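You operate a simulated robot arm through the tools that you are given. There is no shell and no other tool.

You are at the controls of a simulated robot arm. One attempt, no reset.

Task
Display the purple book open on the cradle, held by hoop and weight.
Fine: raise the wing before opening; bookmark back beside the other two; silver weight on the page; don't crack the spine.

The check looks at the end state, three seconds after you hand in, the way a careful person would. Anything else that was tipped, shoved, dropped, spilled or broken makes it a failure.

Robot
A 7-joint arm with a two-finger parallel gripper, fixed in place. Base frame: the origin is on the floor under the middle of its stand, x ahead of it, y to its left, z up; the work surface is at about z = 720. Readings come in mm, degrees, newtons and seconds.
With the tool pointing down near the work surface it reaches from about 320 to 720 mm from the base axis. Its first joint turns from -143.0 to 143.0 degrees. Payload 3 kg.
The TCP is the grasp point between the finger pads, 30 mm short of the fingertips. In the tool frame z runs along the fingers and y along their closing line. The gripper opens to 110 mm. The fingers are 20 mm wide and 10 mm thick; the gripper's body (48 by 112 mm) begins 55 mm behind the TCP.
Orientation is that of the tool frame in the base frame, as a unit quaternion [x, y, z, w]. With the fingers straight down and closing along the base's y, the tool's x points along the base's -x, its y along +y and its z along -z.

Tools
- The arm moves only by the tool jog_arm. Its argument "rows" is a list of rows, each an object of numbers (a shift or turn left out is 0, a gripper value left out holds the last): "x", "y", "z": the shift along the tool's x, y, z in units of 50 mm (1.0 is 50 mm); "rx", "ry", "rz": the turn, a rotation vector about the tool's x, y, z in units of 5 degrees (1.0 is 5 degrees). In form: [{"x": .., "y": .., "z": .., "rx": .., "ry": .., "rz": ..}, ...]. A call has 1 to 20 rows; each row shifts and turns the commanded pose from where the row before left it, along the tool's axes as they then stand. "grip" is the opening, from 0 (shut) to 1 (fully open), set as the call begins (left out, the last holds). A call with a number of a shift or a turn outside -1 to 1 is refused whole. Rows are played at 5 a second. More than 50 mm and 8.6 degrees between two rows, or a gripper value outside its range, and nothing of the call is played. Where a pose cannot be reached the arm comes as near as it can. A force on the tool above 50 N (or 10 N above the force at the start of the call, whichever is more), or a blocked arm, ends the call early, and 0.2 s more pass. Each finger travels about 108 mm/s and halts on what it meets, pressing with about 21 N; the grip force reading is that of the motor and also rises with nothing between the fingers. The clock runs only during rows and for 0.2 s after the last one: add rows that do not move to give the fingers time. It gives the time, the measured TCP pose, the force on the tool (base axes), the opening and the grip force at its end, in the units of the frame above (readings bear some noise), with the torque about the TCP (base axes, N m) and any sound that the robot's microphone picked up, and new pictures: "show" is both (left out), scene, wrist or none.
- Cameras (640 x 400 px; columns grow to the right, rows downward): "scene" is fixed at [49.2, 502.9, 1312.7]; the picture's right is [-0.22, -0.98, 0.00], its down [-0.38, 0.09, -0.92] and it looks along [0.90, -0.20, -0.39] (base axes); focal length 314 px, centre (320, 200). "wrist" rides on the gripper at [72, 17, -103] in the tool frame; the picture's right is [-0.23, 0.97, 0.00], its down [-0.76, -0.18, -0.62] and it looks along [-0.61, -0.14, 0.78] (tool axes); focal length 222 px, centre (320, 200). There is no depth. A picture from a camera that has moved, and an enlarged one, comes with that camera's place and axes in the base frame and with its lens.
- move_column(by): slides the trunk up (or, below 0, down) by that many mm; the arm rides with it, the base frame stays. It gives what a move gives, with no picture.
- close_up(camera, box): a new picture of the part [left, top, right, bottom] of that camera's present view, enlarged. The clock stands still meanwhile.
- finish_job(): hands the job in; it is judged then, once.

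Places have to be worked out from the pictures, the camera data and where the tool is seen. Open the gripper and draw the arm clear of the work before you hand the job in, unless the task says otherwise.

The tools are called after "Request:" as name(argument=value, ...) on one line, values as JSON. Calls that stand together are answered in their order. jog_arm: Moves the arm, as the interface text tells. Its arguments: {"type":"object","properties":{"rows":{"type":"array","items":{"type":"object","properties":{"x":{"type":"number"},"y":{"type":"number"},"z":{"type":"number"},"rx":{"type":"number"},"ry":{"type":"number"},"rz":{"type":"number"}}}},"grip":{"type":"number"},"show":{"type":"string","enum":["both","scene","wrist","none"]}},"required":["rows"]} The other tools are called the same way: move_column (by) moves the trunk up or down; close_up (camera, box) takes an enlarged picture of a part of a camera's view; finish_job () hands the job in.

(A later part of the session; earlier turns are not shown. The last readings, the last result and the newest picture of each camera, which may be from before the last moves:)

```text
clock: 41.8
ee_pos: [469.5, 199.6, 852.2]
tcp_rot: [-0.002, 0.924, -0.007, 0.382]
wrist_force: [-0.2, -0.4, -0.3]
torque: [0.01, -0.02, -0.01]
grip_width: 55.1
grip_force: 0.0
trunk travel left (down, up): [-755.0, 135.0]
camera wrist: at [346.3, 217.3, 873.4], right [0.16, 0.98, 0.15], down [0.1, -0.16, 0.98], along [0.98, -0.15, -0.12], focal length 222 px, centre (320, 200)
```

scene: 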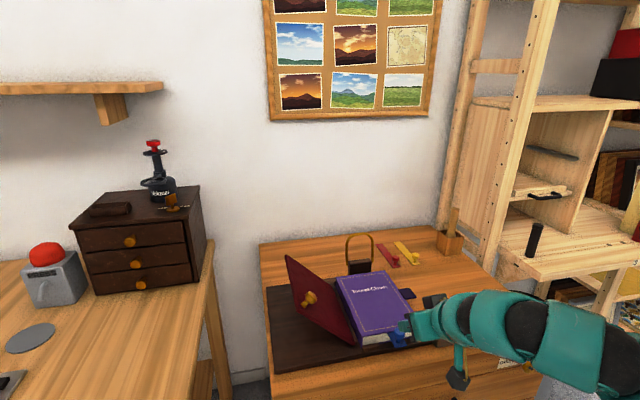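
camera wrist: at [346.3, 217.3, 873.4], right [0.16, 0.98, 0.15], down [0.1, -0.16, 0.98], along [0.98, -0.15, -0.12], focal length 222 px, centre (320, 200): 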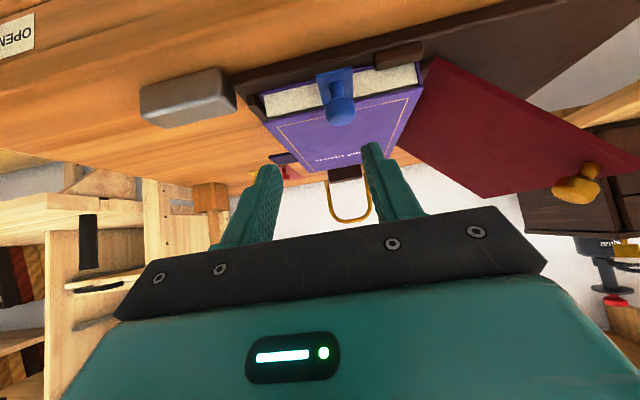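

The bookmark, book edge and cradle are all visible. I enlarge this view for measuring.

Request:
close_up(camera="wrist", box=[250, 50, 450, 175])

Request:
close_up(camera="wrist", box=[295, 55, 375, 105])

Request:
close_up(camera="scene", box=[360, 285, 460, 347])

```text
3.20 times, centred on (350, 112) of wrist
camera zoom: at [346.3, 217.3, 873.4], right [0.16, 0.98, 0.15], down [0.1, -0.16, 0.98], along [0.98, -0.15, -0.12], focal length 711 px, centre (224, 480)
```

zoom: 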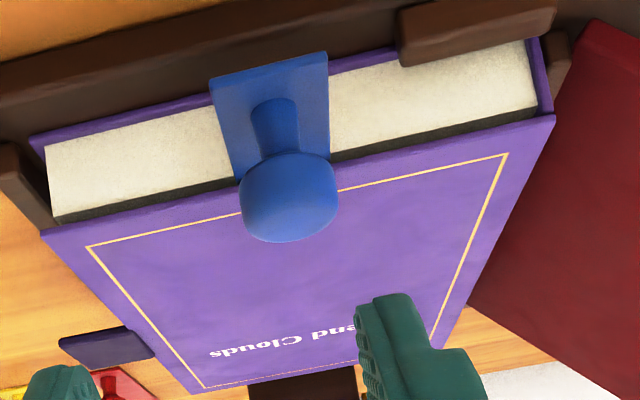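

```text
8.00 times, centred on (335, 80) of wrist
camera zoom: at [346.3, 217.3, 873.4], right [0.16, 0.98, 0.15], down [0.1, -0.16, 0.98], along [0.98, -0.15, -0.12], focal length 1777 px, centre (200, 1160)
```

zoom: 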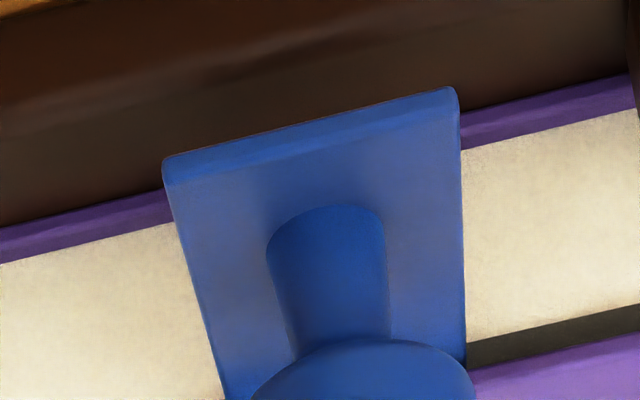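

```text
6.40 times, centred on (410, 316) of scene
camera zoom: at [49.2, 502.9, 1312.7], right [-0.22, -0.98, 0.0], down [-0.38, 0.09, -0.92], along [0.9, -0.2, -0.39], focal length 2010 px, centre (-256, -542)
```

zoom: 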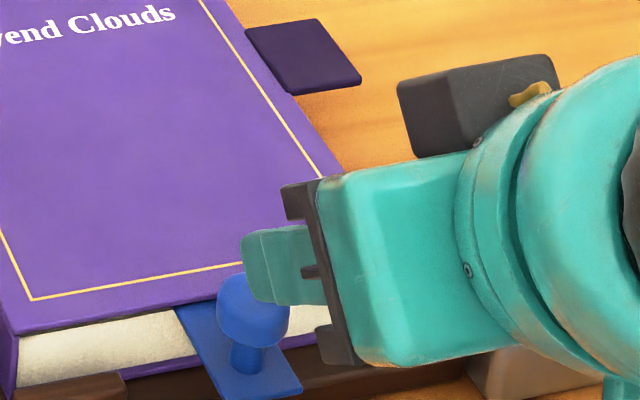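

By checking the tool's own projected position, I find the scene view carries a small offset of about 2 px. With that corrected both cameras agree: blue knob head (515, 218.5, 785), strip end x 500, cover top z 766, near edge x 540, right edge y 144. I align and advance so the pads straddle the knob.

Request:
jog_arm(rows=[{"x": 0.3, "y": 0.396}, {"z": 0.6}, {"z": 0.672}, {}])

Request:
close_up(camera="wrist", box=[220, 80, 420, 205])

Request:
close_up(camera="scene", box=[360, 285, 460, 347])

```text
clock: 42.8
ee_pos: [505.4, 216.9, 797.6]
tcp_rot: [-0.002, 0.924, -0.007, 0.382]
wrist_force: [1.0, -0.1, -0.6]
torque: [0.02, 0.0, -0.04]
grip_width: 55.1
grip_force: 0.0
trunk travel left (down, up): [-755.0, 135.0]
camera wrist: at [382.0, 235.1, 818.4], right [0.16, 0.98, 0.15], down [0.1, -0.16, 0.98], along [0.98, -0.14, -0.12], focal length 222 px, centre (320, 200)
```

scene: 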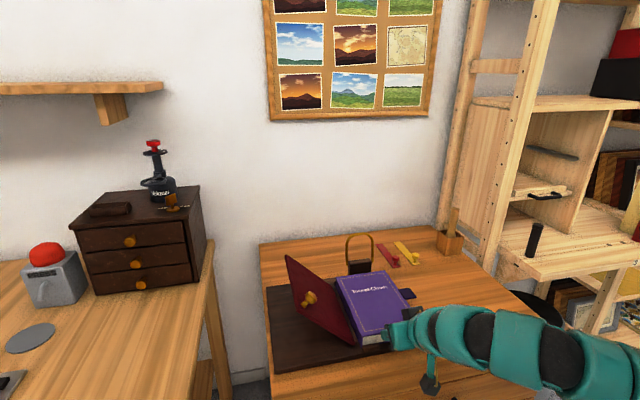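
wrist: 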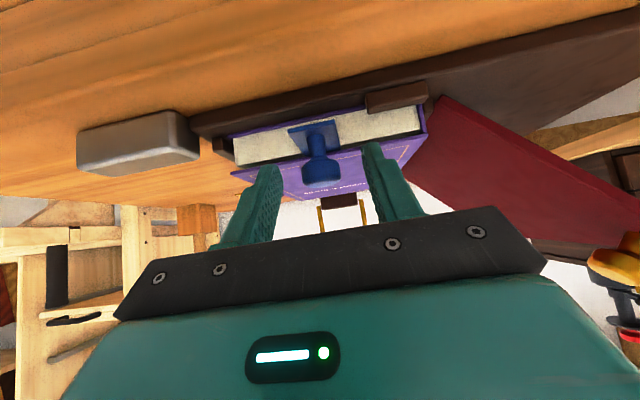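

```text
3.20 times, centred on (320, 142) of wrist
camera zoom: at [382.0, 235.1, 818.4], right [0.16, 0.98, 0.15], down [0.1, -0.16, 0.98], along [0.98, -0.14, -0.12], focal length 711 px, centre (320, 384)
```

zoom: 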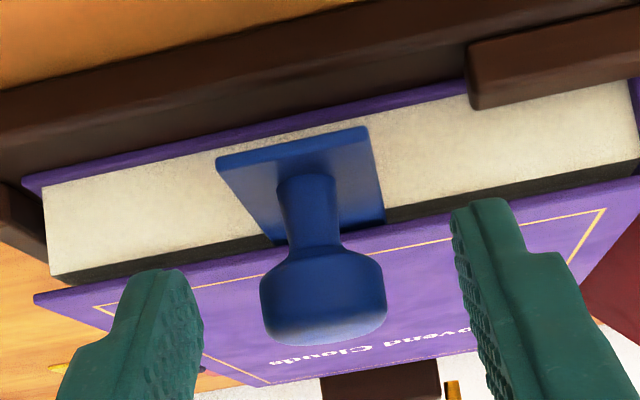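

```text
6.40 times, centred on (410, 316) of scene
camera zoom: at [49.2, 502.9, 1312.7], right [-0.22, -0.98, 0.0], down [-0.38, 0.09, -0.92], along [0.9, -0.2, -0.39], focal length 2010 px, centre (-256, -542)
```

zoom: 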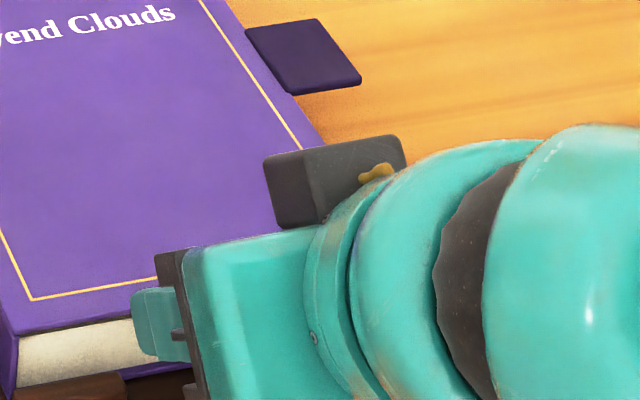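

The knob head projects exactly at the grasp spot between the pads (321, 174). I close on it.

Request:
jog_arm(rows=[{}, {}, {}, {}], grip=0, show="wrist")

```text
clock: 43.8
ee_pos: [506.3, 218.5, 797.7]
tcp_rot: [-0.002, 0.924, -0.007, 0.382]
wrist_force: [-0.1, -0.2, 0.0]
torque: [0.02, 0.02, 0.0]
grip_width: 22.6
grip_force: 21.2
trunk travel left (down, up): [-755.0, 135.0]
camera wrist: at [382.3, 235.3, 818.7], right [0.16, 0.98, 0.15], down [0.1, -0.16, 0.98], along [0.98, -0.15, -0.12], focal length 222 px, centre (320, 200)
```

wrist: 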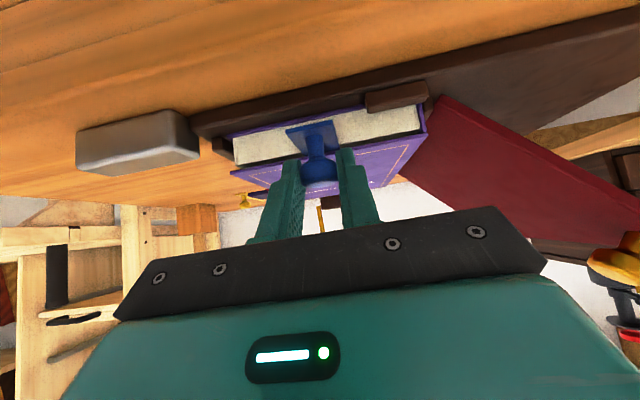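

Gripped cleanly (22.6 mm, no side load). I pull the bookmark straight out along −x by 130 mm, slowly.

Request:
jog_arm(rows=[{"x": 0.184, "z": -0.1835}, {"x": 0.184, "z": -0.1835}, {"x": 0.184, "z": -0.1835}, {"x": 0.184, "z": -0.1835}, {"x": 0.184, "z": -0.1835}, {"x": 0.184, "z": -0.1835}, {"x": 0.184, "z": -0.1835}, {"x": 0.184, "z": -0.1835}, {"x": 0.184, "z": -0.1835}, {"x": 0.184, "z": -0.1835}, {}])

```text
clock: 46.2
ee_pos: [374.9, 217.8, 796.7]
tcp_rot: [-0.003, 0.924, -0.006, 0.382]
wrist_force: [0.1, 0.2, -1.1]
torque: [0.0, 0.05, -0.01]
grip_width: 22.7
grip_force: 20.6
trunk travel left (down, up): [-755.0, 135.0]
camera wrist: at [251.2, 234.7, 818.5], right [0.16, 0.98, 0.15], down [0.1, -0.16, 0.98], along [0.98, -0.14, -0.12], focal length 222 px, centre (320, 200)
```

scene: 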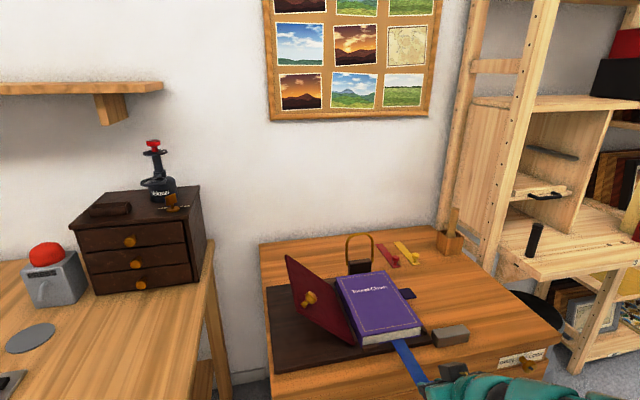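
wrist: 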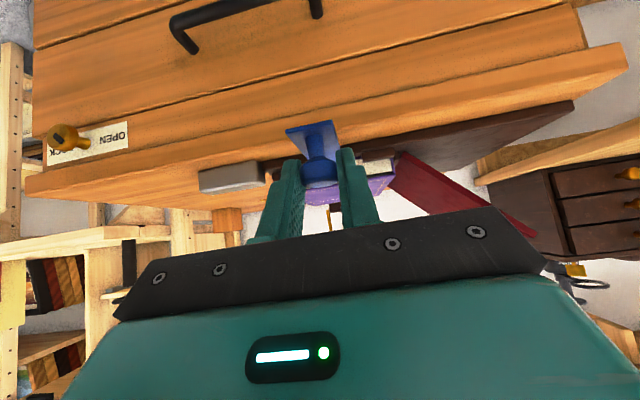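

The bookmark is fully out and held level. I lift it 110 mm and carry it across to y ≈ −67, the free lane beside the yellow one (red at y 68, yellow at y −1, pot face at y ≈ −126).

Request:
jog_arm(rows=[{"x": -0.518, "y": -0.011, "z": -0.519}, {"x": -0.518, "y": -0.011, "z": -0.519}, {"x": -0.518, "y": -0.011, "z": -0.519}, {"x": -0.321, "y": -0.712, "z": 0.3345}, {"x": -0.321, "y": -0.712, "z": 0.3345}, {"x": -0.321, "y": -0.712, "z": 0.3345}, {"x": -0.321, "y": -0.712, "z": 0.3345}, {"x": -0.321, "y": -0.712, "z": 0.3345}, {"x": -0.321, "y": -0.712, "z": 0.3345}, {"x": -0.321, "y": -0.712, "z": 0.3345}, {"x": -0.321, "y": -0.712, "z": 0.3345}, {}])

```text
clock: 48.8
ee_pos: [559.3, -67.4, 907.6]
tcp_rot: [-0.002, 0.924, -0.007, 0.382]
wrist_force: [0.7, -0.2, -1.1]
torque: [-0.01, 0.05, 0.0]
grip_width: 22.6
grip_force: 21.9
trunk travel left (down, up): [-755.0, 135.0]
camera wrist: at [435.4, -49.7, 929.7], right [0.16, 0.98, 0.15], down [0.1, -0.16, 0.98], along [0.98, -0.14, -0.12], focal length 222 px, centre (320, 200)
```

scene: 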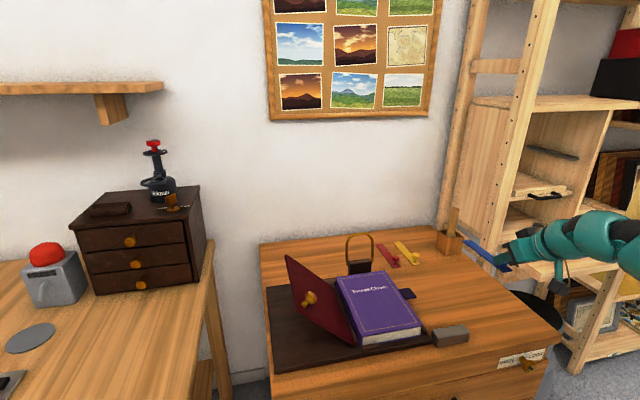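
wrist: 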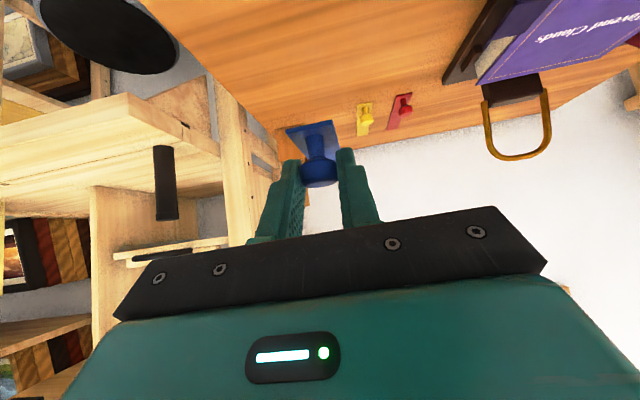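

Clear of everything. I move forward and down toward x ≈ 829 at TCP z ≈ 806 and see whether the arm reaches.

Request:
jog_arm(rows=[{"x": -0.344, "y": 0.005, "z": 0.747}, {"x": -0.344, "y": 0.005, "z": 0.747}, {"x": -0.344, "y": 0.005, "z": 0.747}, {"x": -0.344, "y": 0.005, "z": 0.747}, {"x": -0.344, "y": 0.005, "z": 0.747}, {"x": -0.344, "y": 0.005, "z": 0.747}, {"x": -0.344, "y": 0.005, "z": 0.747}, {}])

Request:
close_up(camera="scene", box=[340, 200, 540, 325])

Request:
close_up(camera="wrist", box=[200, 60, 440, 210])

```text
clock: 50.6
ee_pos: [828.9, -66.0, 808.8]
tcp_rot: [-0.003, 0.924, -0.007, 0.382]
wrist_force: [0.7, -0.1, -0.6]
torque: [-0.01, 0.05, 0.01]
grip_width: 22.3
grip_force: 20.6
trunk travel left (down, up): [-755.0, 135.0]
camera wrist: at [705.5, -50.3, 829.7], right [0.16, 0.98, 0.15], down [0.1, -0.16, 0.98], along [0.98, -0.15, -0.12], focal length 222 px, centre (320, 200)
```

scene: 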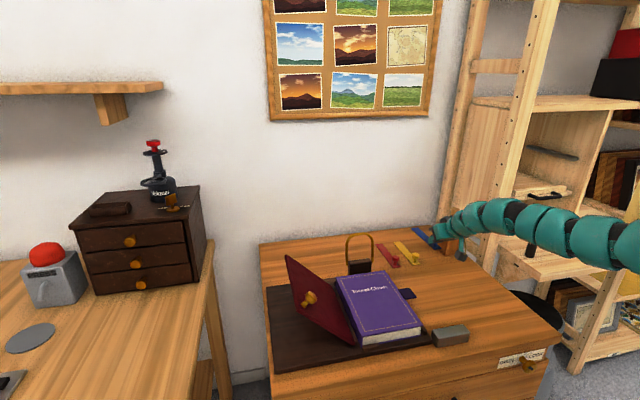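
wrist: 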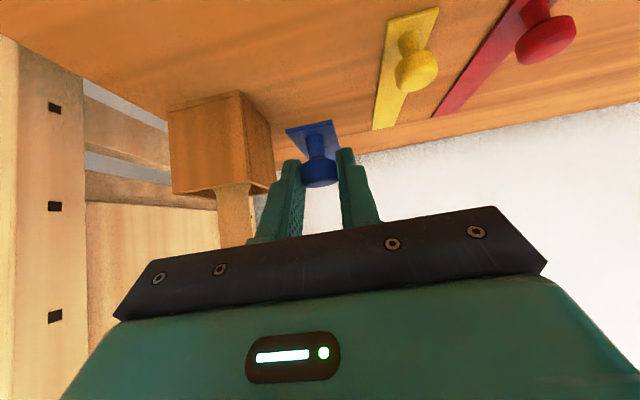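

```text
3.20 times, centred on (440, 262) of scene
camera zoom: at [49.2, 502.9, 1312.7], right [-0.22, -0.98, 0.0], down [-0.38, 0.09, -0.92], along [0.9, -0.2, -0.39], focal length 1005 px, centre (-64, 0)
```

zoom: 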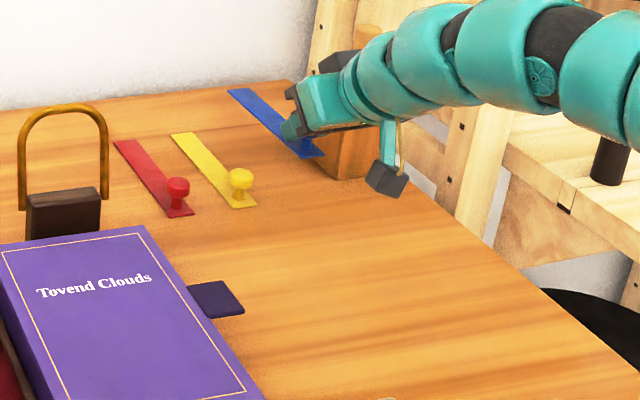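

```text
2.67 times, centred on (320, 135) of wrist
camera zoom: at [705.5, -50.3, 829.7], right [0.16, 0.98, 0.15], down [0.1, -0.16, 0.98], along [0.98, -0.15, -0.12], focal length 592 px, centre (320, 373)
```

zoom: 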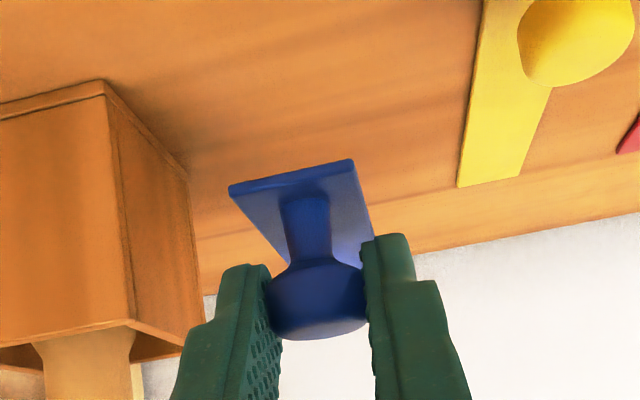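

The arm reaches (829, −66, 809), with the pot's corner near (851, −120), so there's clearance. I lower 46 mm to just above the table.

Request:
jog_arm(rows=[{"x": 0.2165, "y": 0.0045, "z": 0.217}, {"x": 0.2165, "y": 0.0045, "z": 0.217}, {"x": 0.2165, "y": 0.0045, "z": 0.217}, {}])

Request:
close_up(camera="scene", box=[360, 210, 520, 310])

Request:
close_up(camera="wrist", box=[240, 80, 400, 180])

```text
clock: 51.6
ee_pos: [829.6, -66.8, 761.7]
tcp_rot: [-0.002, 0.924, -0.007, 0.383]
wrist_force: [0.7, -0.8, -0.1]
torque: [0.01, 0.04, 0.01]
grip_width: 22.7
grip_force: 21.5
trunk travel left (down, up): [-755.0, 135.0]
camera wrist: at [706.1, -50.7, 782.5], right [0.16, 0.98, 0.15], down [0.1, -0.16, 0.98], along [0.98, -0.15, -0.12], focal length 222 px, centre (320, 200)
```

scene: 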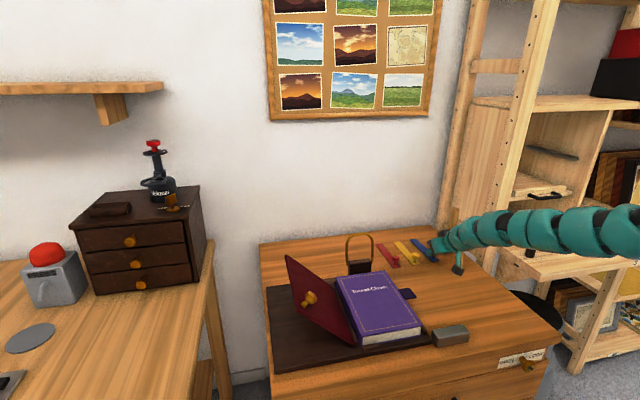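
wrist: 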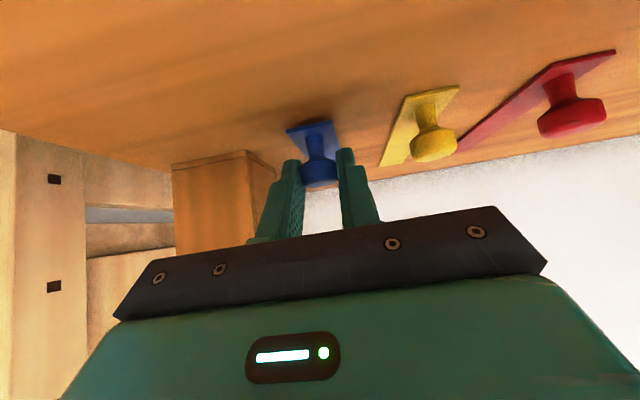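

```text
4.00 times, centred on (440, 260) of scene
camera zoom: at [49.2, 502.9, 1312.7], right [-0.22, -0.98, 0.0], down [-0.38, 0.09, -0.92], along [0.9, -0.2, -0.39], focal length 1256 px, centre (-160, -40)
```

zoom: 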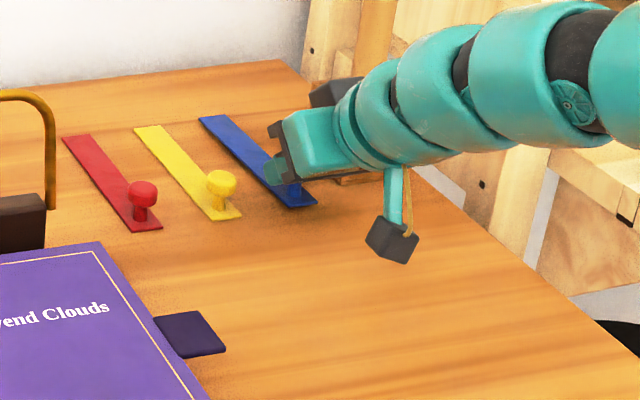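

```text
4.00 times, centred on (320, 130) of wrist
camera zoom: at [706.1, -50.7, 782.5], right [0.16, 0.98, 0.15], down [0.1, -0.16, 0.98], along [0.98, -0.15, -0.12], focal length 888 px, centre (320, 480)
```

zoom: 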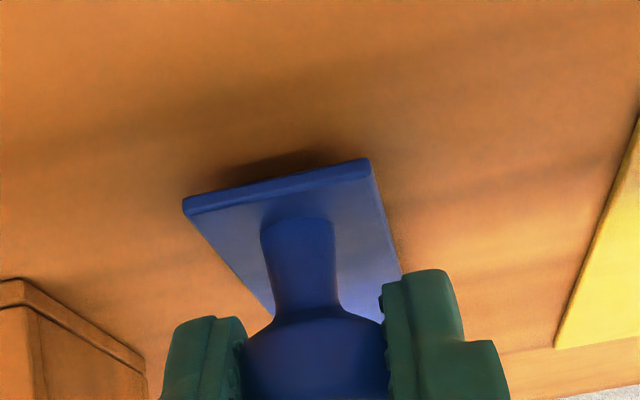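

Blue is aligned beside yellow, about 5 mm above the table. I lower in small steps to touchdown.

Request:
jog_arm(rows=[{"x": 0.0212, "z": 0.0212}, {"x": 0.0212, "z": 0.0212}, {"x": 0.0212, "z": 0.0212}, {}], show="none")

```text
clock: 52.6
ee_pos: [828.9, -67.8, 757.5]
tcp_rot: [-0.003, 0.924, -0.007, 0.382]
wrist_force: [-0.3, 0.2, 2.4]
torque: [0.0, -0.3, 0.02]
grip_width: 22.2
grip_force: 21.3
trunk travel left (down, up): [-755.0, 135.0]
```

The far end of the strip has touched (2.4 N at ~125 mm ahead). I lower 1.5 mm more so it lies flat.

Request:
jog_arm(rows=[{"x": 0.0212, "z": 0.0212}, {}], show="none")

Request:
close_up(camera="wrist", box=[240, 80, 400, 180])

```text
clock: 53.2
ee_pos: [829.6, -68.5, 757.1]
tcp_rot: [-0.002, 0.923, -0.007, 0.384]
wrist_force: [-0.2, 0.1, 6.5]
torque: [-0.07, 0.02, 0.01]
grip_width: 22.7
grip_force: 21.1
trunk travel left (down, up): [-755.0, 135.0]
```

```text
4.00 times, centred on (320, 130) of wrist
camera zoom: at [705.8, -50.8, 777.8], right [0.16, 0.98, 0.15], down [0.1, -0.16, 0.98], along [0.98, -0.14, -0.12], focal length 888 px, centre (320, 480)
```

zoom: 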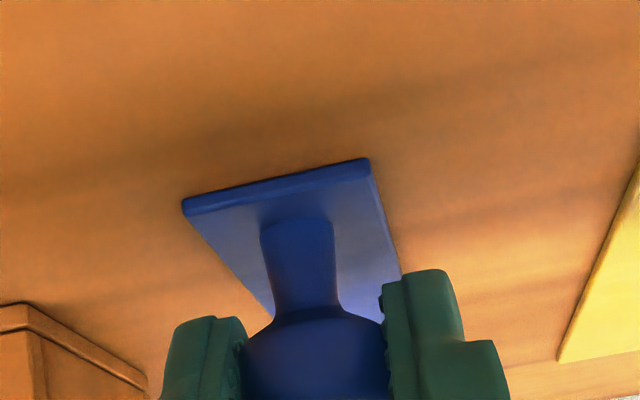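

It rests flat (6.5 N, no torque). I open the fingers moderately.

Request:
jog_arm(rows=[{}, {}, {}], grip=0.4, show="wrist")

```text
clock: 54.0
ee_pos: [829.3, -67.5, 756.3]
tcp_rot: [-0.001, 0.924, -0.007, 0.382]
wrist_force: [-0.3, -0.2, -0.3]
torque: [0.0, 0.02, 0.01]
grip_width: 43.8
grip_force: 0.0
trunk travel left (down, up): [-755.0, 135.0]
camera wrist: at [705.6, -50.8, 776.6], right [0.16, 0.98, 0.15], down [0.1, -0.16, 0.98], along [0.98, -0.15, -0.12], focal length 222 px, centre (320, 200)
```

wrist: 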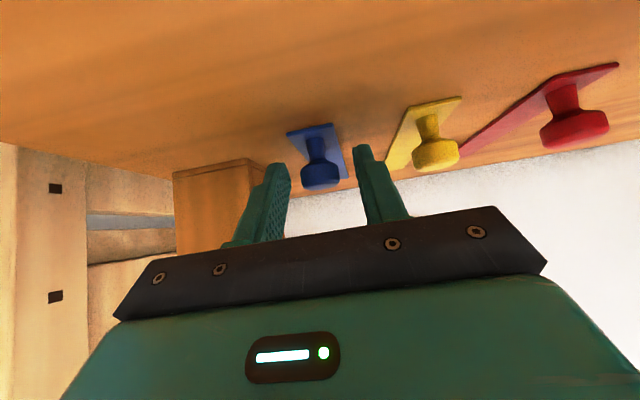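

Released. I retract back along the tool axis and look.

Request:
jog_arm(rows=[{"z": -0.6}, {"z": -0.9}, {"z": -0.9}, {"z": -0.9}, {}])

Request:
close_up(camera="scene", box=[320, 215, 480, 315])

```text
clock: 55.2
ee_pos: [713.1, -65.0, 871.7]
tcp_rot: [-0.002, 0.924, -0.008, 0.382]
wrist_force: [-0.1, 0.4, -0.8]
torque: [0.02, 0.0, 0.02]
grip_width: 43.9
grip_force: 0.1
trunk travel left (down, up): [-755.0, 135.0]
camera wrist: at [589.5, -46.9, 892.8], right [0.16, 0.98, 0.15], down [0.1, -0.16, 0.98], along [0.98, -0.14, -0.12], focal length 222 px, centre (320, 200)
```

scene: 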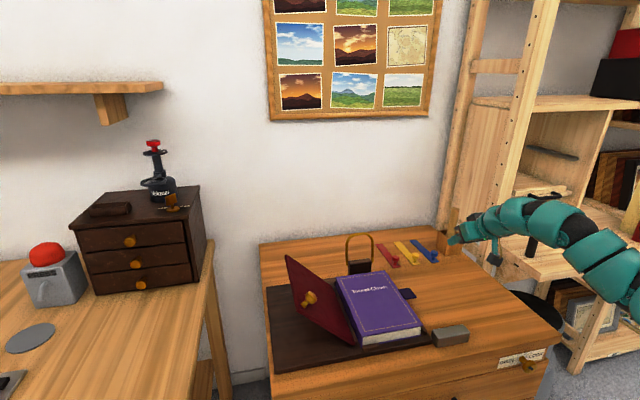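
wrist: 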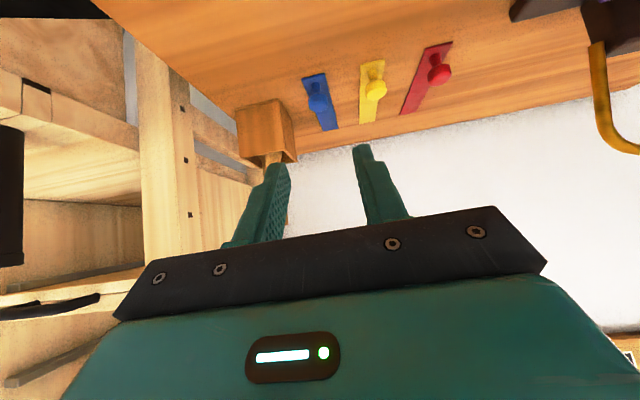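

```text
4.00 times, centred on (400, 265) of scene
camera zoom: at [49.2, 502.9, 1312.7], right [-0.22, -0.98, 0.0], down [-0.38, 0.09, -0.92], along [0.9, -0.2, -0.39], focal length 1256 px, centre (0, -60)
```

zoom: 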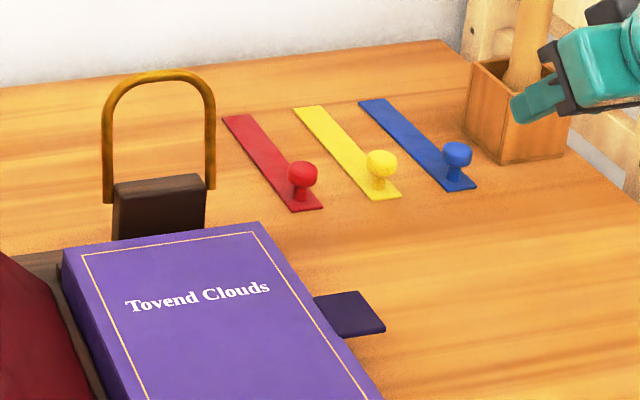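

The three bookmarks lie in a neat row. Next I prepare to open the cover by moving over the tab side and yawing so the fingers point down and close along x. That lets me pinch the tab by its two side edges while it pivots.

Request:
jog_arm(rows=[{"x": 0.158, "y": 0.83, "z": -0.438}, {"x": 0.158, "y": 0.83, "z": -0.438}, {"x": 0.158, "y": 0.83, "z": -0.438}], show="none")

Request:
jog_arm(rows=[{"rx": -0.3516, "ry": 0.3516, "rz": -0.849}, {"rx": -0.3516, "ry": 0.3516, "rz": -0.849}, {"rx": -0.3516, "ry": 0.3516, "rz": -0.849}, {"rx": -0.3516, "ry": 0.3516, "rz": -0.849}, {"rx": -0.3516, "ry": 0.3516, "rz": -0.849}, {"rx": -0.3516, "ry": 0.3516, "rz": -0.849}, {"rx": -0.3516, "ry": 0.3516, "rz": -0.849}, {"rx": -0.3516, "ry": 0.3516, "rz": -0.849}, {"rx": -0.3516, "ry": 0.3516, "rz": -0.849}, {"rx": -0.3516, "ry": 0.3516, "rz": -0.849}, {"rx": -0.3516, "ry": 0.3516, "rz": -0.849}, {"rx": -0.3516, "ry": 0.3516, "rz": -0.849}, {"rx": -0.3516, "ry": 0.3516, "rz": -0.849}, {"rx": -0.3516, "ry": 0.3516, "rz": -0.849}, {"rx": -0.3516, "ry": 0.3516, "rz": -0.849}, {"rx": -0.3516, "ry": 0.3516, "rz": -0.849}, {"rx": -0.3516, "ry": 0.3516, "rz": -0.849}, {"rx": -0.3516, "ry": 0.3516, "rz": -0.849}, {"rx": -0.3516, "ry": 0.3516, "rz": -0.849}, {"rx": -0.3516, "ry": 0.3516, "rz": -0.849}])

```text
clock: 56.0
ee_pos: [645.6, 60.9, 901.1]
tcp_rot: [-0.002, 0.924, -0.008, 0.382]
wrist_force: [0.3, -0.2, 0.8]
torque: [-0.02, 0.0, -0.04]
grip_width: 44.1
grip_force: 0.0
trunk travel left (down, up): [-755.0, 135.0]
```

```text
clock: 60.2
ee_pos: [650.4, 58.7, 900.0]
tcp_rot: [-0.707, 0.707, -0.004, -0.007]
wrist_force: [0.0, 1.2, 0.0]
torque: [-0.01, 0.03, 0.03]
grip_width: 44.0
grip_force: 0.2
trunk travel left (down, up): [-755.0, 135.0]
camera wrist: at [633.1, -11.5, 1004.1], right [-0.97, 0.23, 0.0], down [0.18, 0.77, 0.61], along [0.14, 0.59, -0.79], focal length 222 px, centre (320, 200)
```

scene: 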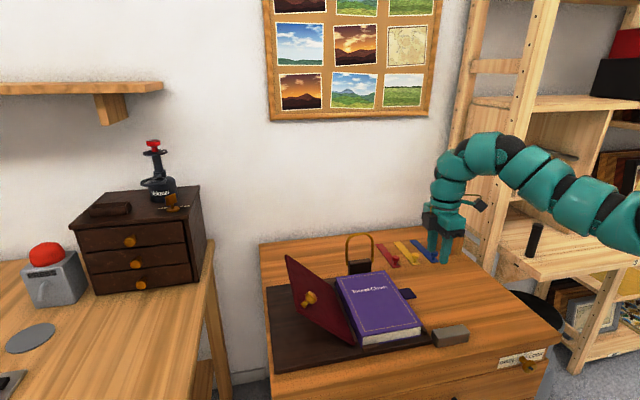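
wrist: 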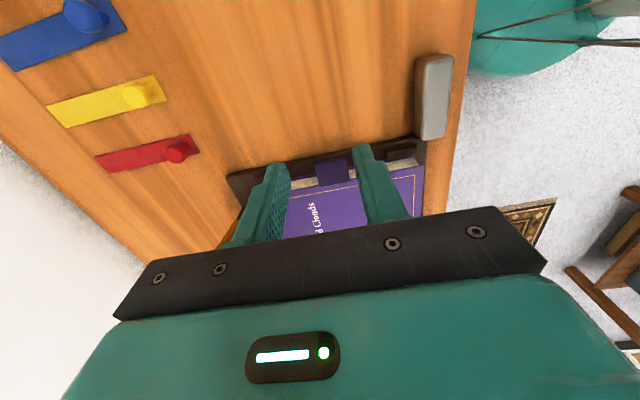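

The tab shows up between the fingers. I enlarge to measure it.

Request:
close_up(camera="wrist", box=[250, 120, 450, 245])

Request:
close_up(camera="scene", box=[360, 265, 440, 315])

```text
3.20 times, centred on (350, 182) of wrist
camera zoom: at [633.1, -11.5, 1004.1], right [-0.97, 0.23, 0.0], down [0.18, 0.77, 0.61], along [0.14, 0.59, -0.79], focal length 711 px, centre (224, 256)
```

zoom: 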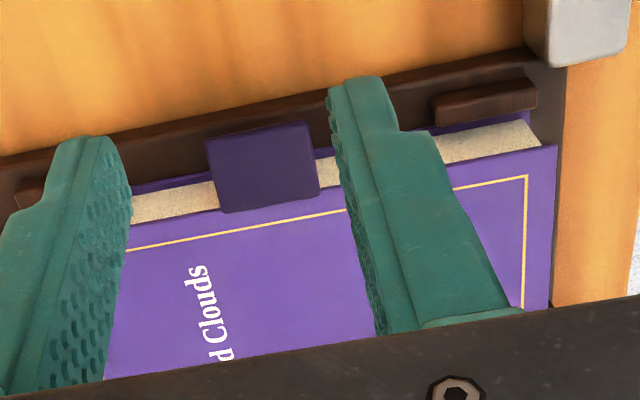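

```text
8.00 times, centred on (400, 290) of scene
camera zoom: at [49.2, 502.9, 1312.7], right [-0.22, -0.98, 0.0], down [-0.38, 0.09, -0.92], along [0.9, -0.2, -0.39], focal length 2513 px, centre (-320, -520)
```

zoom: 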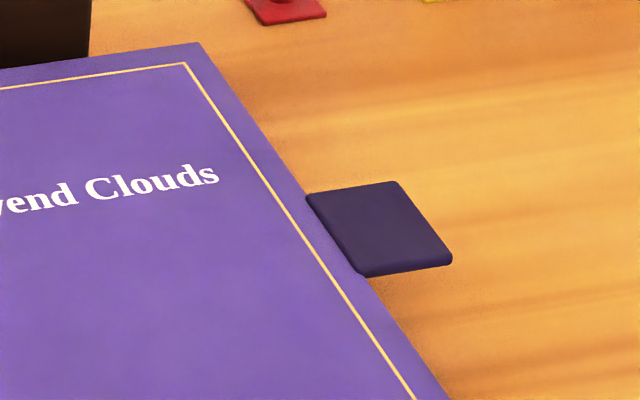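

The tab spans x 630–669, y 114–146, z ≈ 766. I open to 66 mm and descend with the fingers straddling it in x, tips going about 12 mm below the tab.

Request:
jog_arm(rows=[{"x": -0.681}, {"x": -0.681}, {"z": 0.779}, {"z": 0.779}, {"z": 0.779}, {}], grip=0.6)

Request:
close_up(camera="wrist", box=[230, 100, 430, 225])

Request:
close_up(camera="scene", box=[350, 240, 470, 315])

```text
clock: 61.6
ee_pos: [649.9, 127.4, 781.8]
tcp_rot: [0.707, -0.707, 0.005, 0.006]
wrist_force: [-0.9, -1.0, -0.3]
torque: [-0.01, -0.01, 0.04]
grip_width: 66.1
grip_force: 0.1
trunk travel left (down, up): [-755.0, 135.0]
camera wrist: at [633.3, 55.8, 884.9], right [-0.97, 0.23, 0.0], down [0.18, 0.77, 0.61], along [0.14, 0.59, -0.79], focal length 222 px, centre (320, 200)
```

scene: 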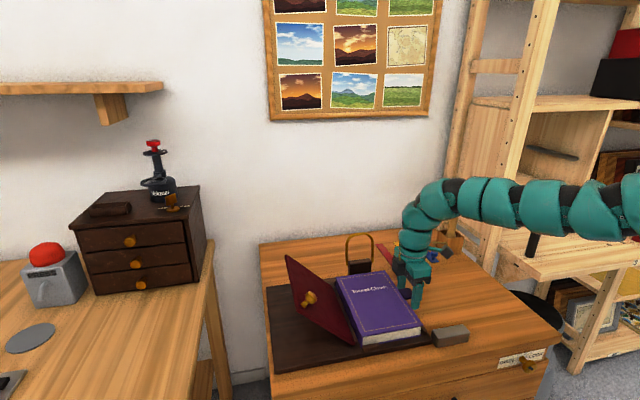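
wrist: 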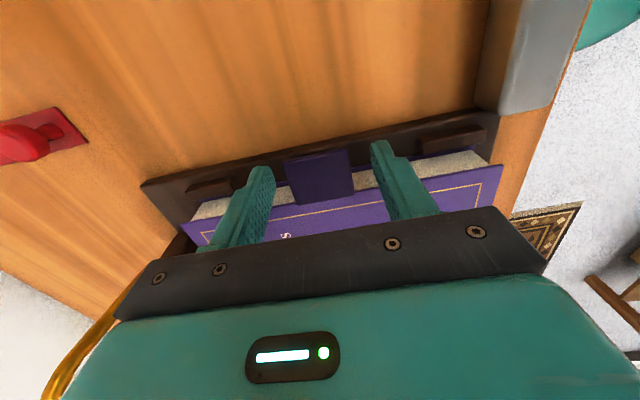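

```text
3.20 times, centred on (330, 162) of wrist
camera zoom: at [633.3, 55.8, 884.9], right [-0.97, 0.23, 0.0], down [0.18, 0.77, 0.61], along [0.14, 0.59, -0.79], focal length 711 px, centre (288, 320)
```

zoom: 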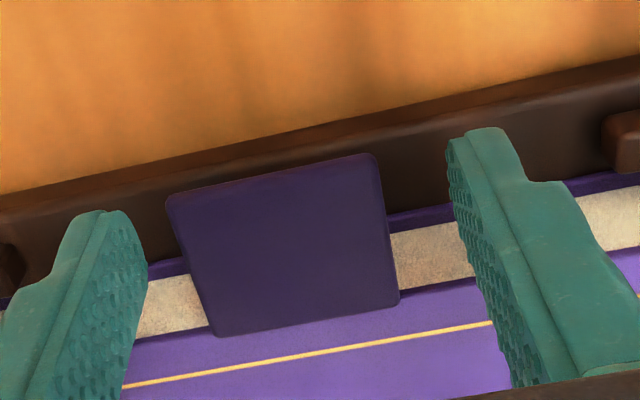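

```text
5.33 times, centred on (410, 278) of scene
camera zoom: at [49.2, 502.9, 1312.7], right [-0.22, -0.98, 0.0], down [-0.38, 0.09, -0.92], along [0.9, -0.2, -0.39], focal length 1675 px, centre (-160, -213)
```

zoom: 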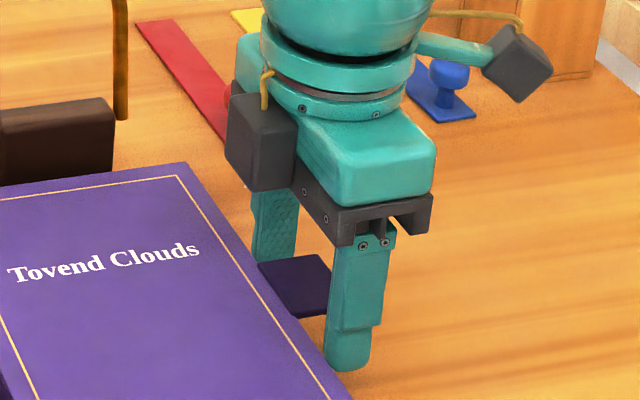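

The tab is centred between the pads (x 630–669 vs TCP 649.9). I shift 3 mm outward in −y and close.

Request:
jog_arm(rows=[{"x": 0.06}, {}], show="none")

Request:
jog_arm(rows=[{}, {}, {}], grip=0)

Request:
close_up(camera="wrist", box=[230, 100, 430, 225])

```text
clock: 62.2
ee_pos: [650.7, 123.7, 781.1]
tcp_rot: [-0.707, 0.707, -0.005, -0.005]
wrist_force: [0.1, -0.5, -0.5]
torque: [-0.01, -0.03, -0.04]
grip_width: 65.8
grip_force: 0.1
trunk travel left (down, up): [-755.0, 135.0]
```

```text
clock: 63.0
ee_pos: [650.2, 123.2, 781.2]
tcp_rot: [-0.707, 0.707, -0.005, -0.006]
wrist_force: [0.3, -0.1, 0.6]
torque: [0.14, -0.04, -0.06]
grip_width: 39.6
grip_force: 21.1
trunk travel left (down, up): [-755.0, 135.0]
camera wrist: at [633.6, 52.5, 885.3], right [-0.97, 0.23, 0.0], down [0.18, 0.77, 0.61], along [0.14, 0.6, -0.79], focal length 222 px, centre (320, 200)
```

scene: 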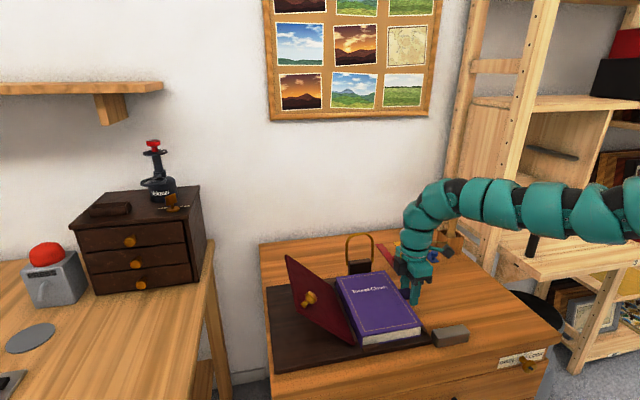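
wrist: 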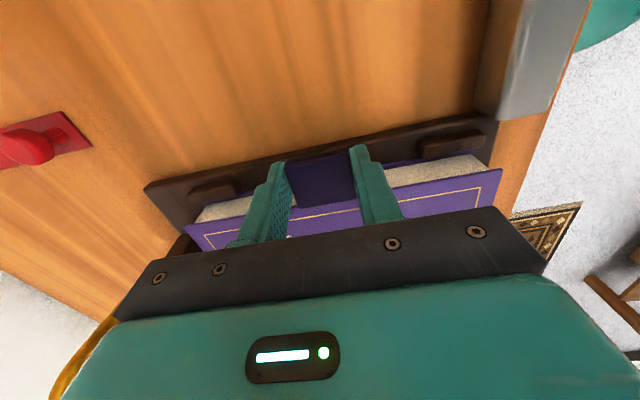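

```text
3.20 times, centred on (330, 162) of wrist
camera zoom: at [633.6, 52.5, 885.3], right [-0.97, 0.23, 0.0], down [0.18, 0.77, 0.61], along [0.14, 0.6, -0.79], focal length 711 px, centre (288, 320)
```

zoom: 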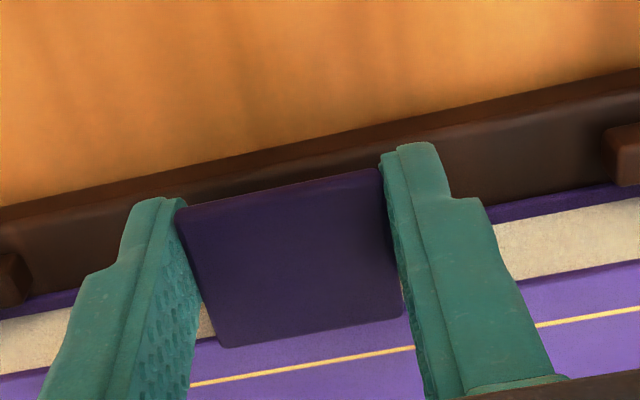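

Pinched at 39.6 mm with 21 N and no side load. I lift the tab by about 15 mm (5° of opening) first to check how the cover responds.

Request:
jog_arm(rows=[{"z": -0.1}, {"z": -0.1, "x": -0.004}, {"z": -0.1, "x": -0.008}, {}])

Request:
close_up(camera="scene", box=[330, 240, 470, 327])

```text
clock: 64.0
ee_pos: [650.9, 124.6, 797.3]
tcp_rot: [0.708, -0.706, 0.005, 0.006]
wrist_force: [0.2, 0.8, -0.6]
torque: [-0.59, -0.05, 0.0]
grip_width: 39.5
grip_force: 21.0
trunk travel left (down, up): [-755.0, 135.0]
camera wrist: at [634.3, 52.6, 901.0], right [-0.97, 0.23, 0.0], down [0.18, 0.77, 0.61], along [0.14, 0.59, -0.79], focal length 222 px, centre (320, 200)
```

scene: 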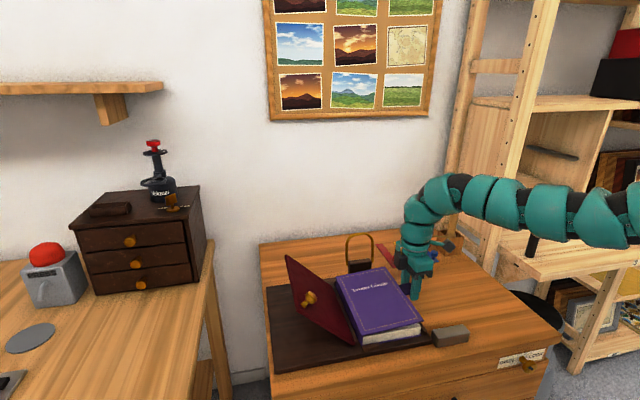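
wrist: 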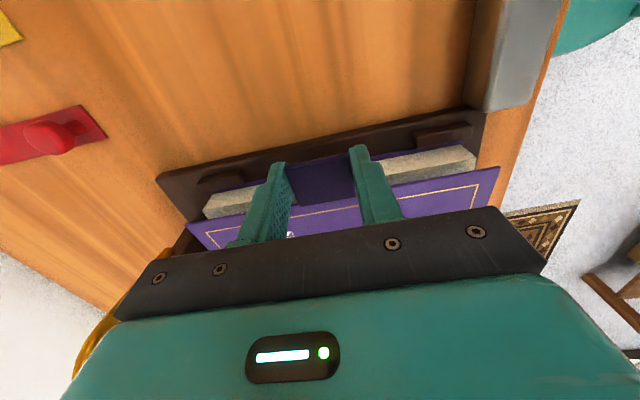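

```text
4.57 times, centred on (400, 284) of scene
camera zoom: at [49.2, 502.9, 1312.7], right [-0.22, -0.98, 0.0], down [-0.38, 0.09, -0.92], along [0.9, -0.2, -0.39], focal length 1436 px, centre (-46, -182)
```

zoom: 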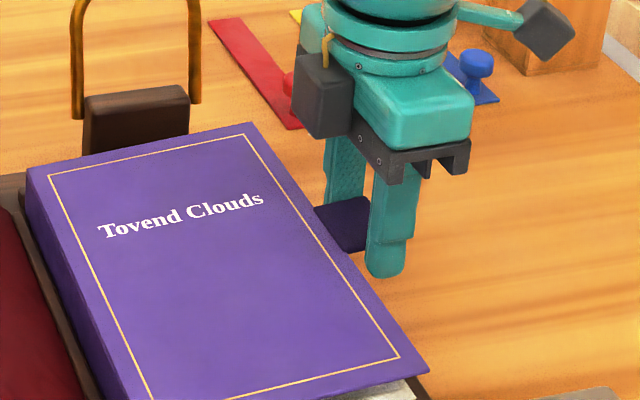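

The cover lifts about its spine with hardly any force, though the pinch transmits −0.59 Nm of twist. I continue to about 20° and watch whether it pivots in the pads.

Request:
jog_arm(rows=[{"z": -0.149, "x": -0.016}, {"z": -0.148, "x": -0.023}, {"z": -0.147, "x": -0.029}, {"z": -0.146, "x": -0.036}, {"z": -0.144, "x": -0.042}, {"z": -0.142, "x": -0.048}, {}])

Request:
close_up(camera="scene", box=[330, 230, 470, 317])

Request:
close_up(camera="wrist", box=[230, 100, 430, 225])

```text
clock: 65.6
ee_pos: [650.4, 134.7, 840.1]
tcp_rot: [0.708, -0.707, 0.004, 0.006]
wrist_force: [-0.1, -0.3, -0.1]
torque: [-0.5, 0.02, 0.0]
grip_width: 39.5
grip_force: 20.9
trunk travel left (down, up): [-755.0, 135.0]
camera wrist: at [633.6, 63.7, 944.3], right [-0.97, 0.23, 0.0], down [0.18, 0.77, 0.61], along [0.14, 0.6, -0.79], focal length 222 px, centre (320, 200)
```

scene: 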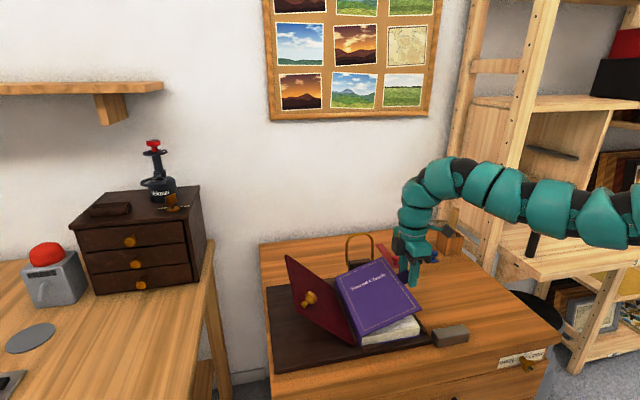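
wrist: 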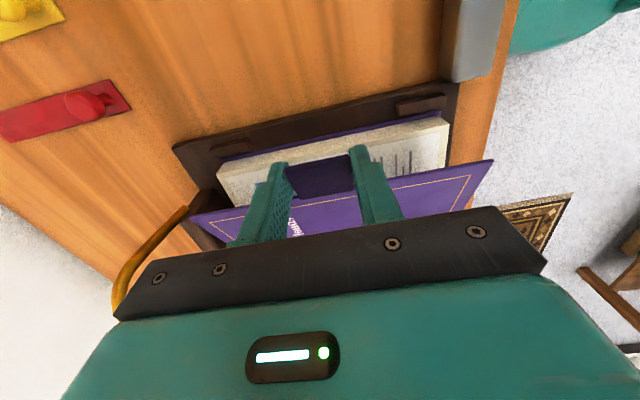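

```text
4.57 times, centred on (400, 274) of scene
camera zoom: at [49.2, 502.9, 1312.7], right [-0.22, -0.98, 0.0], down [-0.38, 0.09, -0.92], along [0.9, -0.2, -0.39], focal length 1436 px, centre (-46, -136)
```

zoom: 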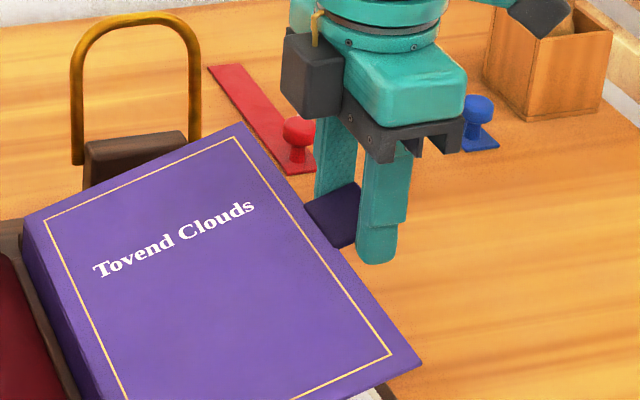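

```text
3.20 times, centred on (330, 162) of wrist
camera zoom: at [633.6, 63.7, 944.3], right [-0.97, 0.23, 0.0], down [0.18, 0.77, 0.61], along [0.14, 0.6, -0.79], focal length 711 px, centre (288, 320)
```

zoom: 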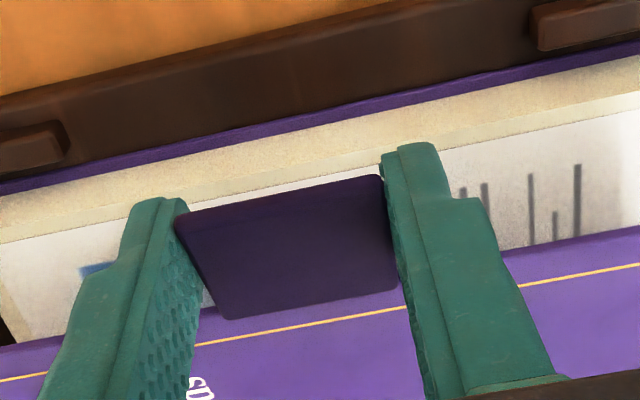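

The cover is about 20° open and pivoting in the pads with almost no force. I continue along the arc to about 40°.

Request:
jog_arm(rows=[{"z": -0.14, "x": -0.054}, {"z": -0.137, "x": -0.06}, {"z": -0.135, "x": -0.066}, {"z": -0.132, "x": -0.072}, {"z": -0.128, "x": -0.078}, {"z": -0.125, "x": -0.083}, {"z": -0.121, "x": -0.089}, {"z": -0.117, "x": -0.094}, {}], show="scene")

```text
clock: 67.6
ee_pos: [650.5, 164.3, 892.1]
tcp_rot: [-0.707, 0.707, -0.005, -0.005]
wrist_force: [2.9, -1.8, -0.9]
torque: [-0.33, -0.17, 0.0]
grip_width: 39.9
grip_force: 20.7
trunk travel left (down, up): [-755.0, 135.0]
```

scene: 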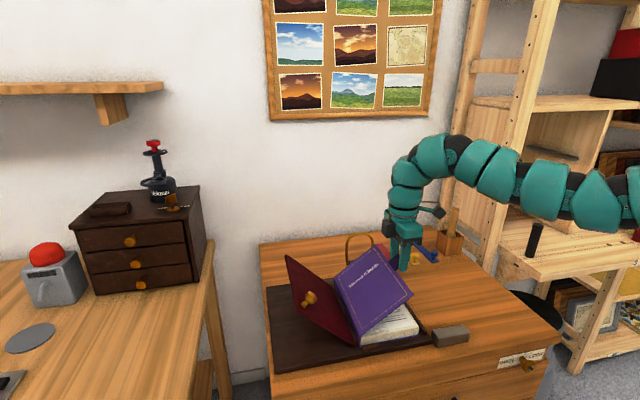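

The arc fits (r ≈ 172 about y 296, z 764). I continue to about 60°.

Request:
jog_arm(rows=[{"z": -0.113, "x": -0.099}, {"z": -0.108, "x": -0.104}, {"z": -0.104, "x": -0.108}, {"z": -0.099, "x": -0.113}, {"z": -0.094, "x": -0.117}, {"z": -0.089, "x": -0.121}, {"z": -0.083, "x": -0.125}, {"z": -0.078, "x": -0.128}, {}])

Request:
close_up(camera="scene", box=[310, 200, 470, 300])

Request:
close_up(camera="wrist", box=[230, 100, 430, 225])

```text
clock: 69.6
ee_pos: [649.8, 210.6, 930.4]
tcp_rot: [-0.707, 0.708, -0.005, -0.007]
wrist_force: [7.6, -6.2, 3.4]
torque: [-0.58, -0.29, -0.05]
grip_width: 39.5
grip_force: 20.8
trunk travel left (down, up): [-755.0, 135.0]
camera wrist: at [633.9, 140.0, 1033.9], right [-0.97, 0.23, 0.0], down [0.18, 0.77, 0.61], along [0.14, 0.59, -0.79], focal length 222 px, centre (320, 200)
```

scene: 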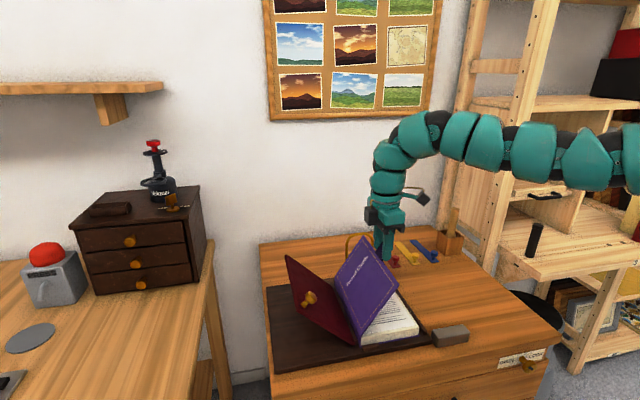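
wrist: 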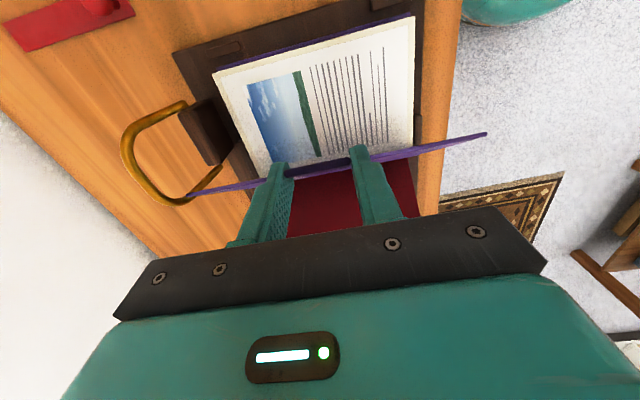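

```text
4.00 times, centred on (390, 250) of scene
camera zoom: at [49.2, 502.9, 1312.7], right [-0.22, -0.98, 0.0], down [-0.38, 0.09, -0.92], along [0.9, -0.2, -0.39], focal length 1256 px, centre (40, 0)
```

zoom: 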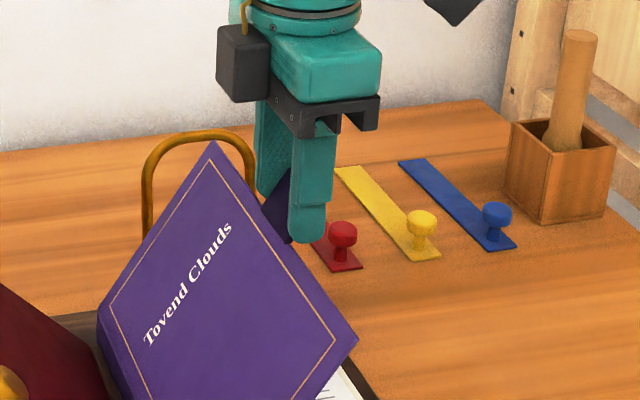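

```text
3.20 times, centred on (330, 162) of wrist
camera zoom: at [633.9, 140.0, 1033.9], right [-0.97, 0.23, 0.0], down [0.18, 0.77, 0.61], along [0.14, 0.59, -0.79], focal length 711 px, centre (288, 320)
```

zoom: 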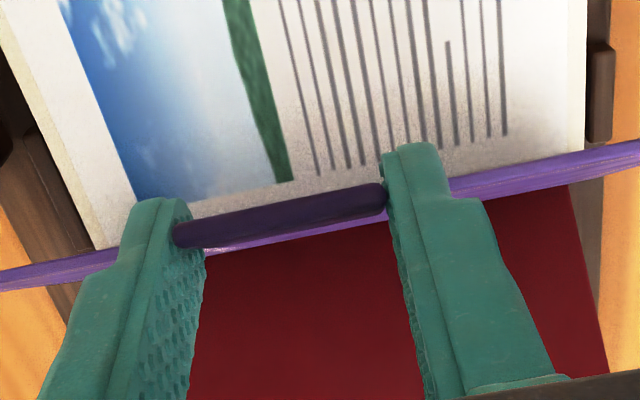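

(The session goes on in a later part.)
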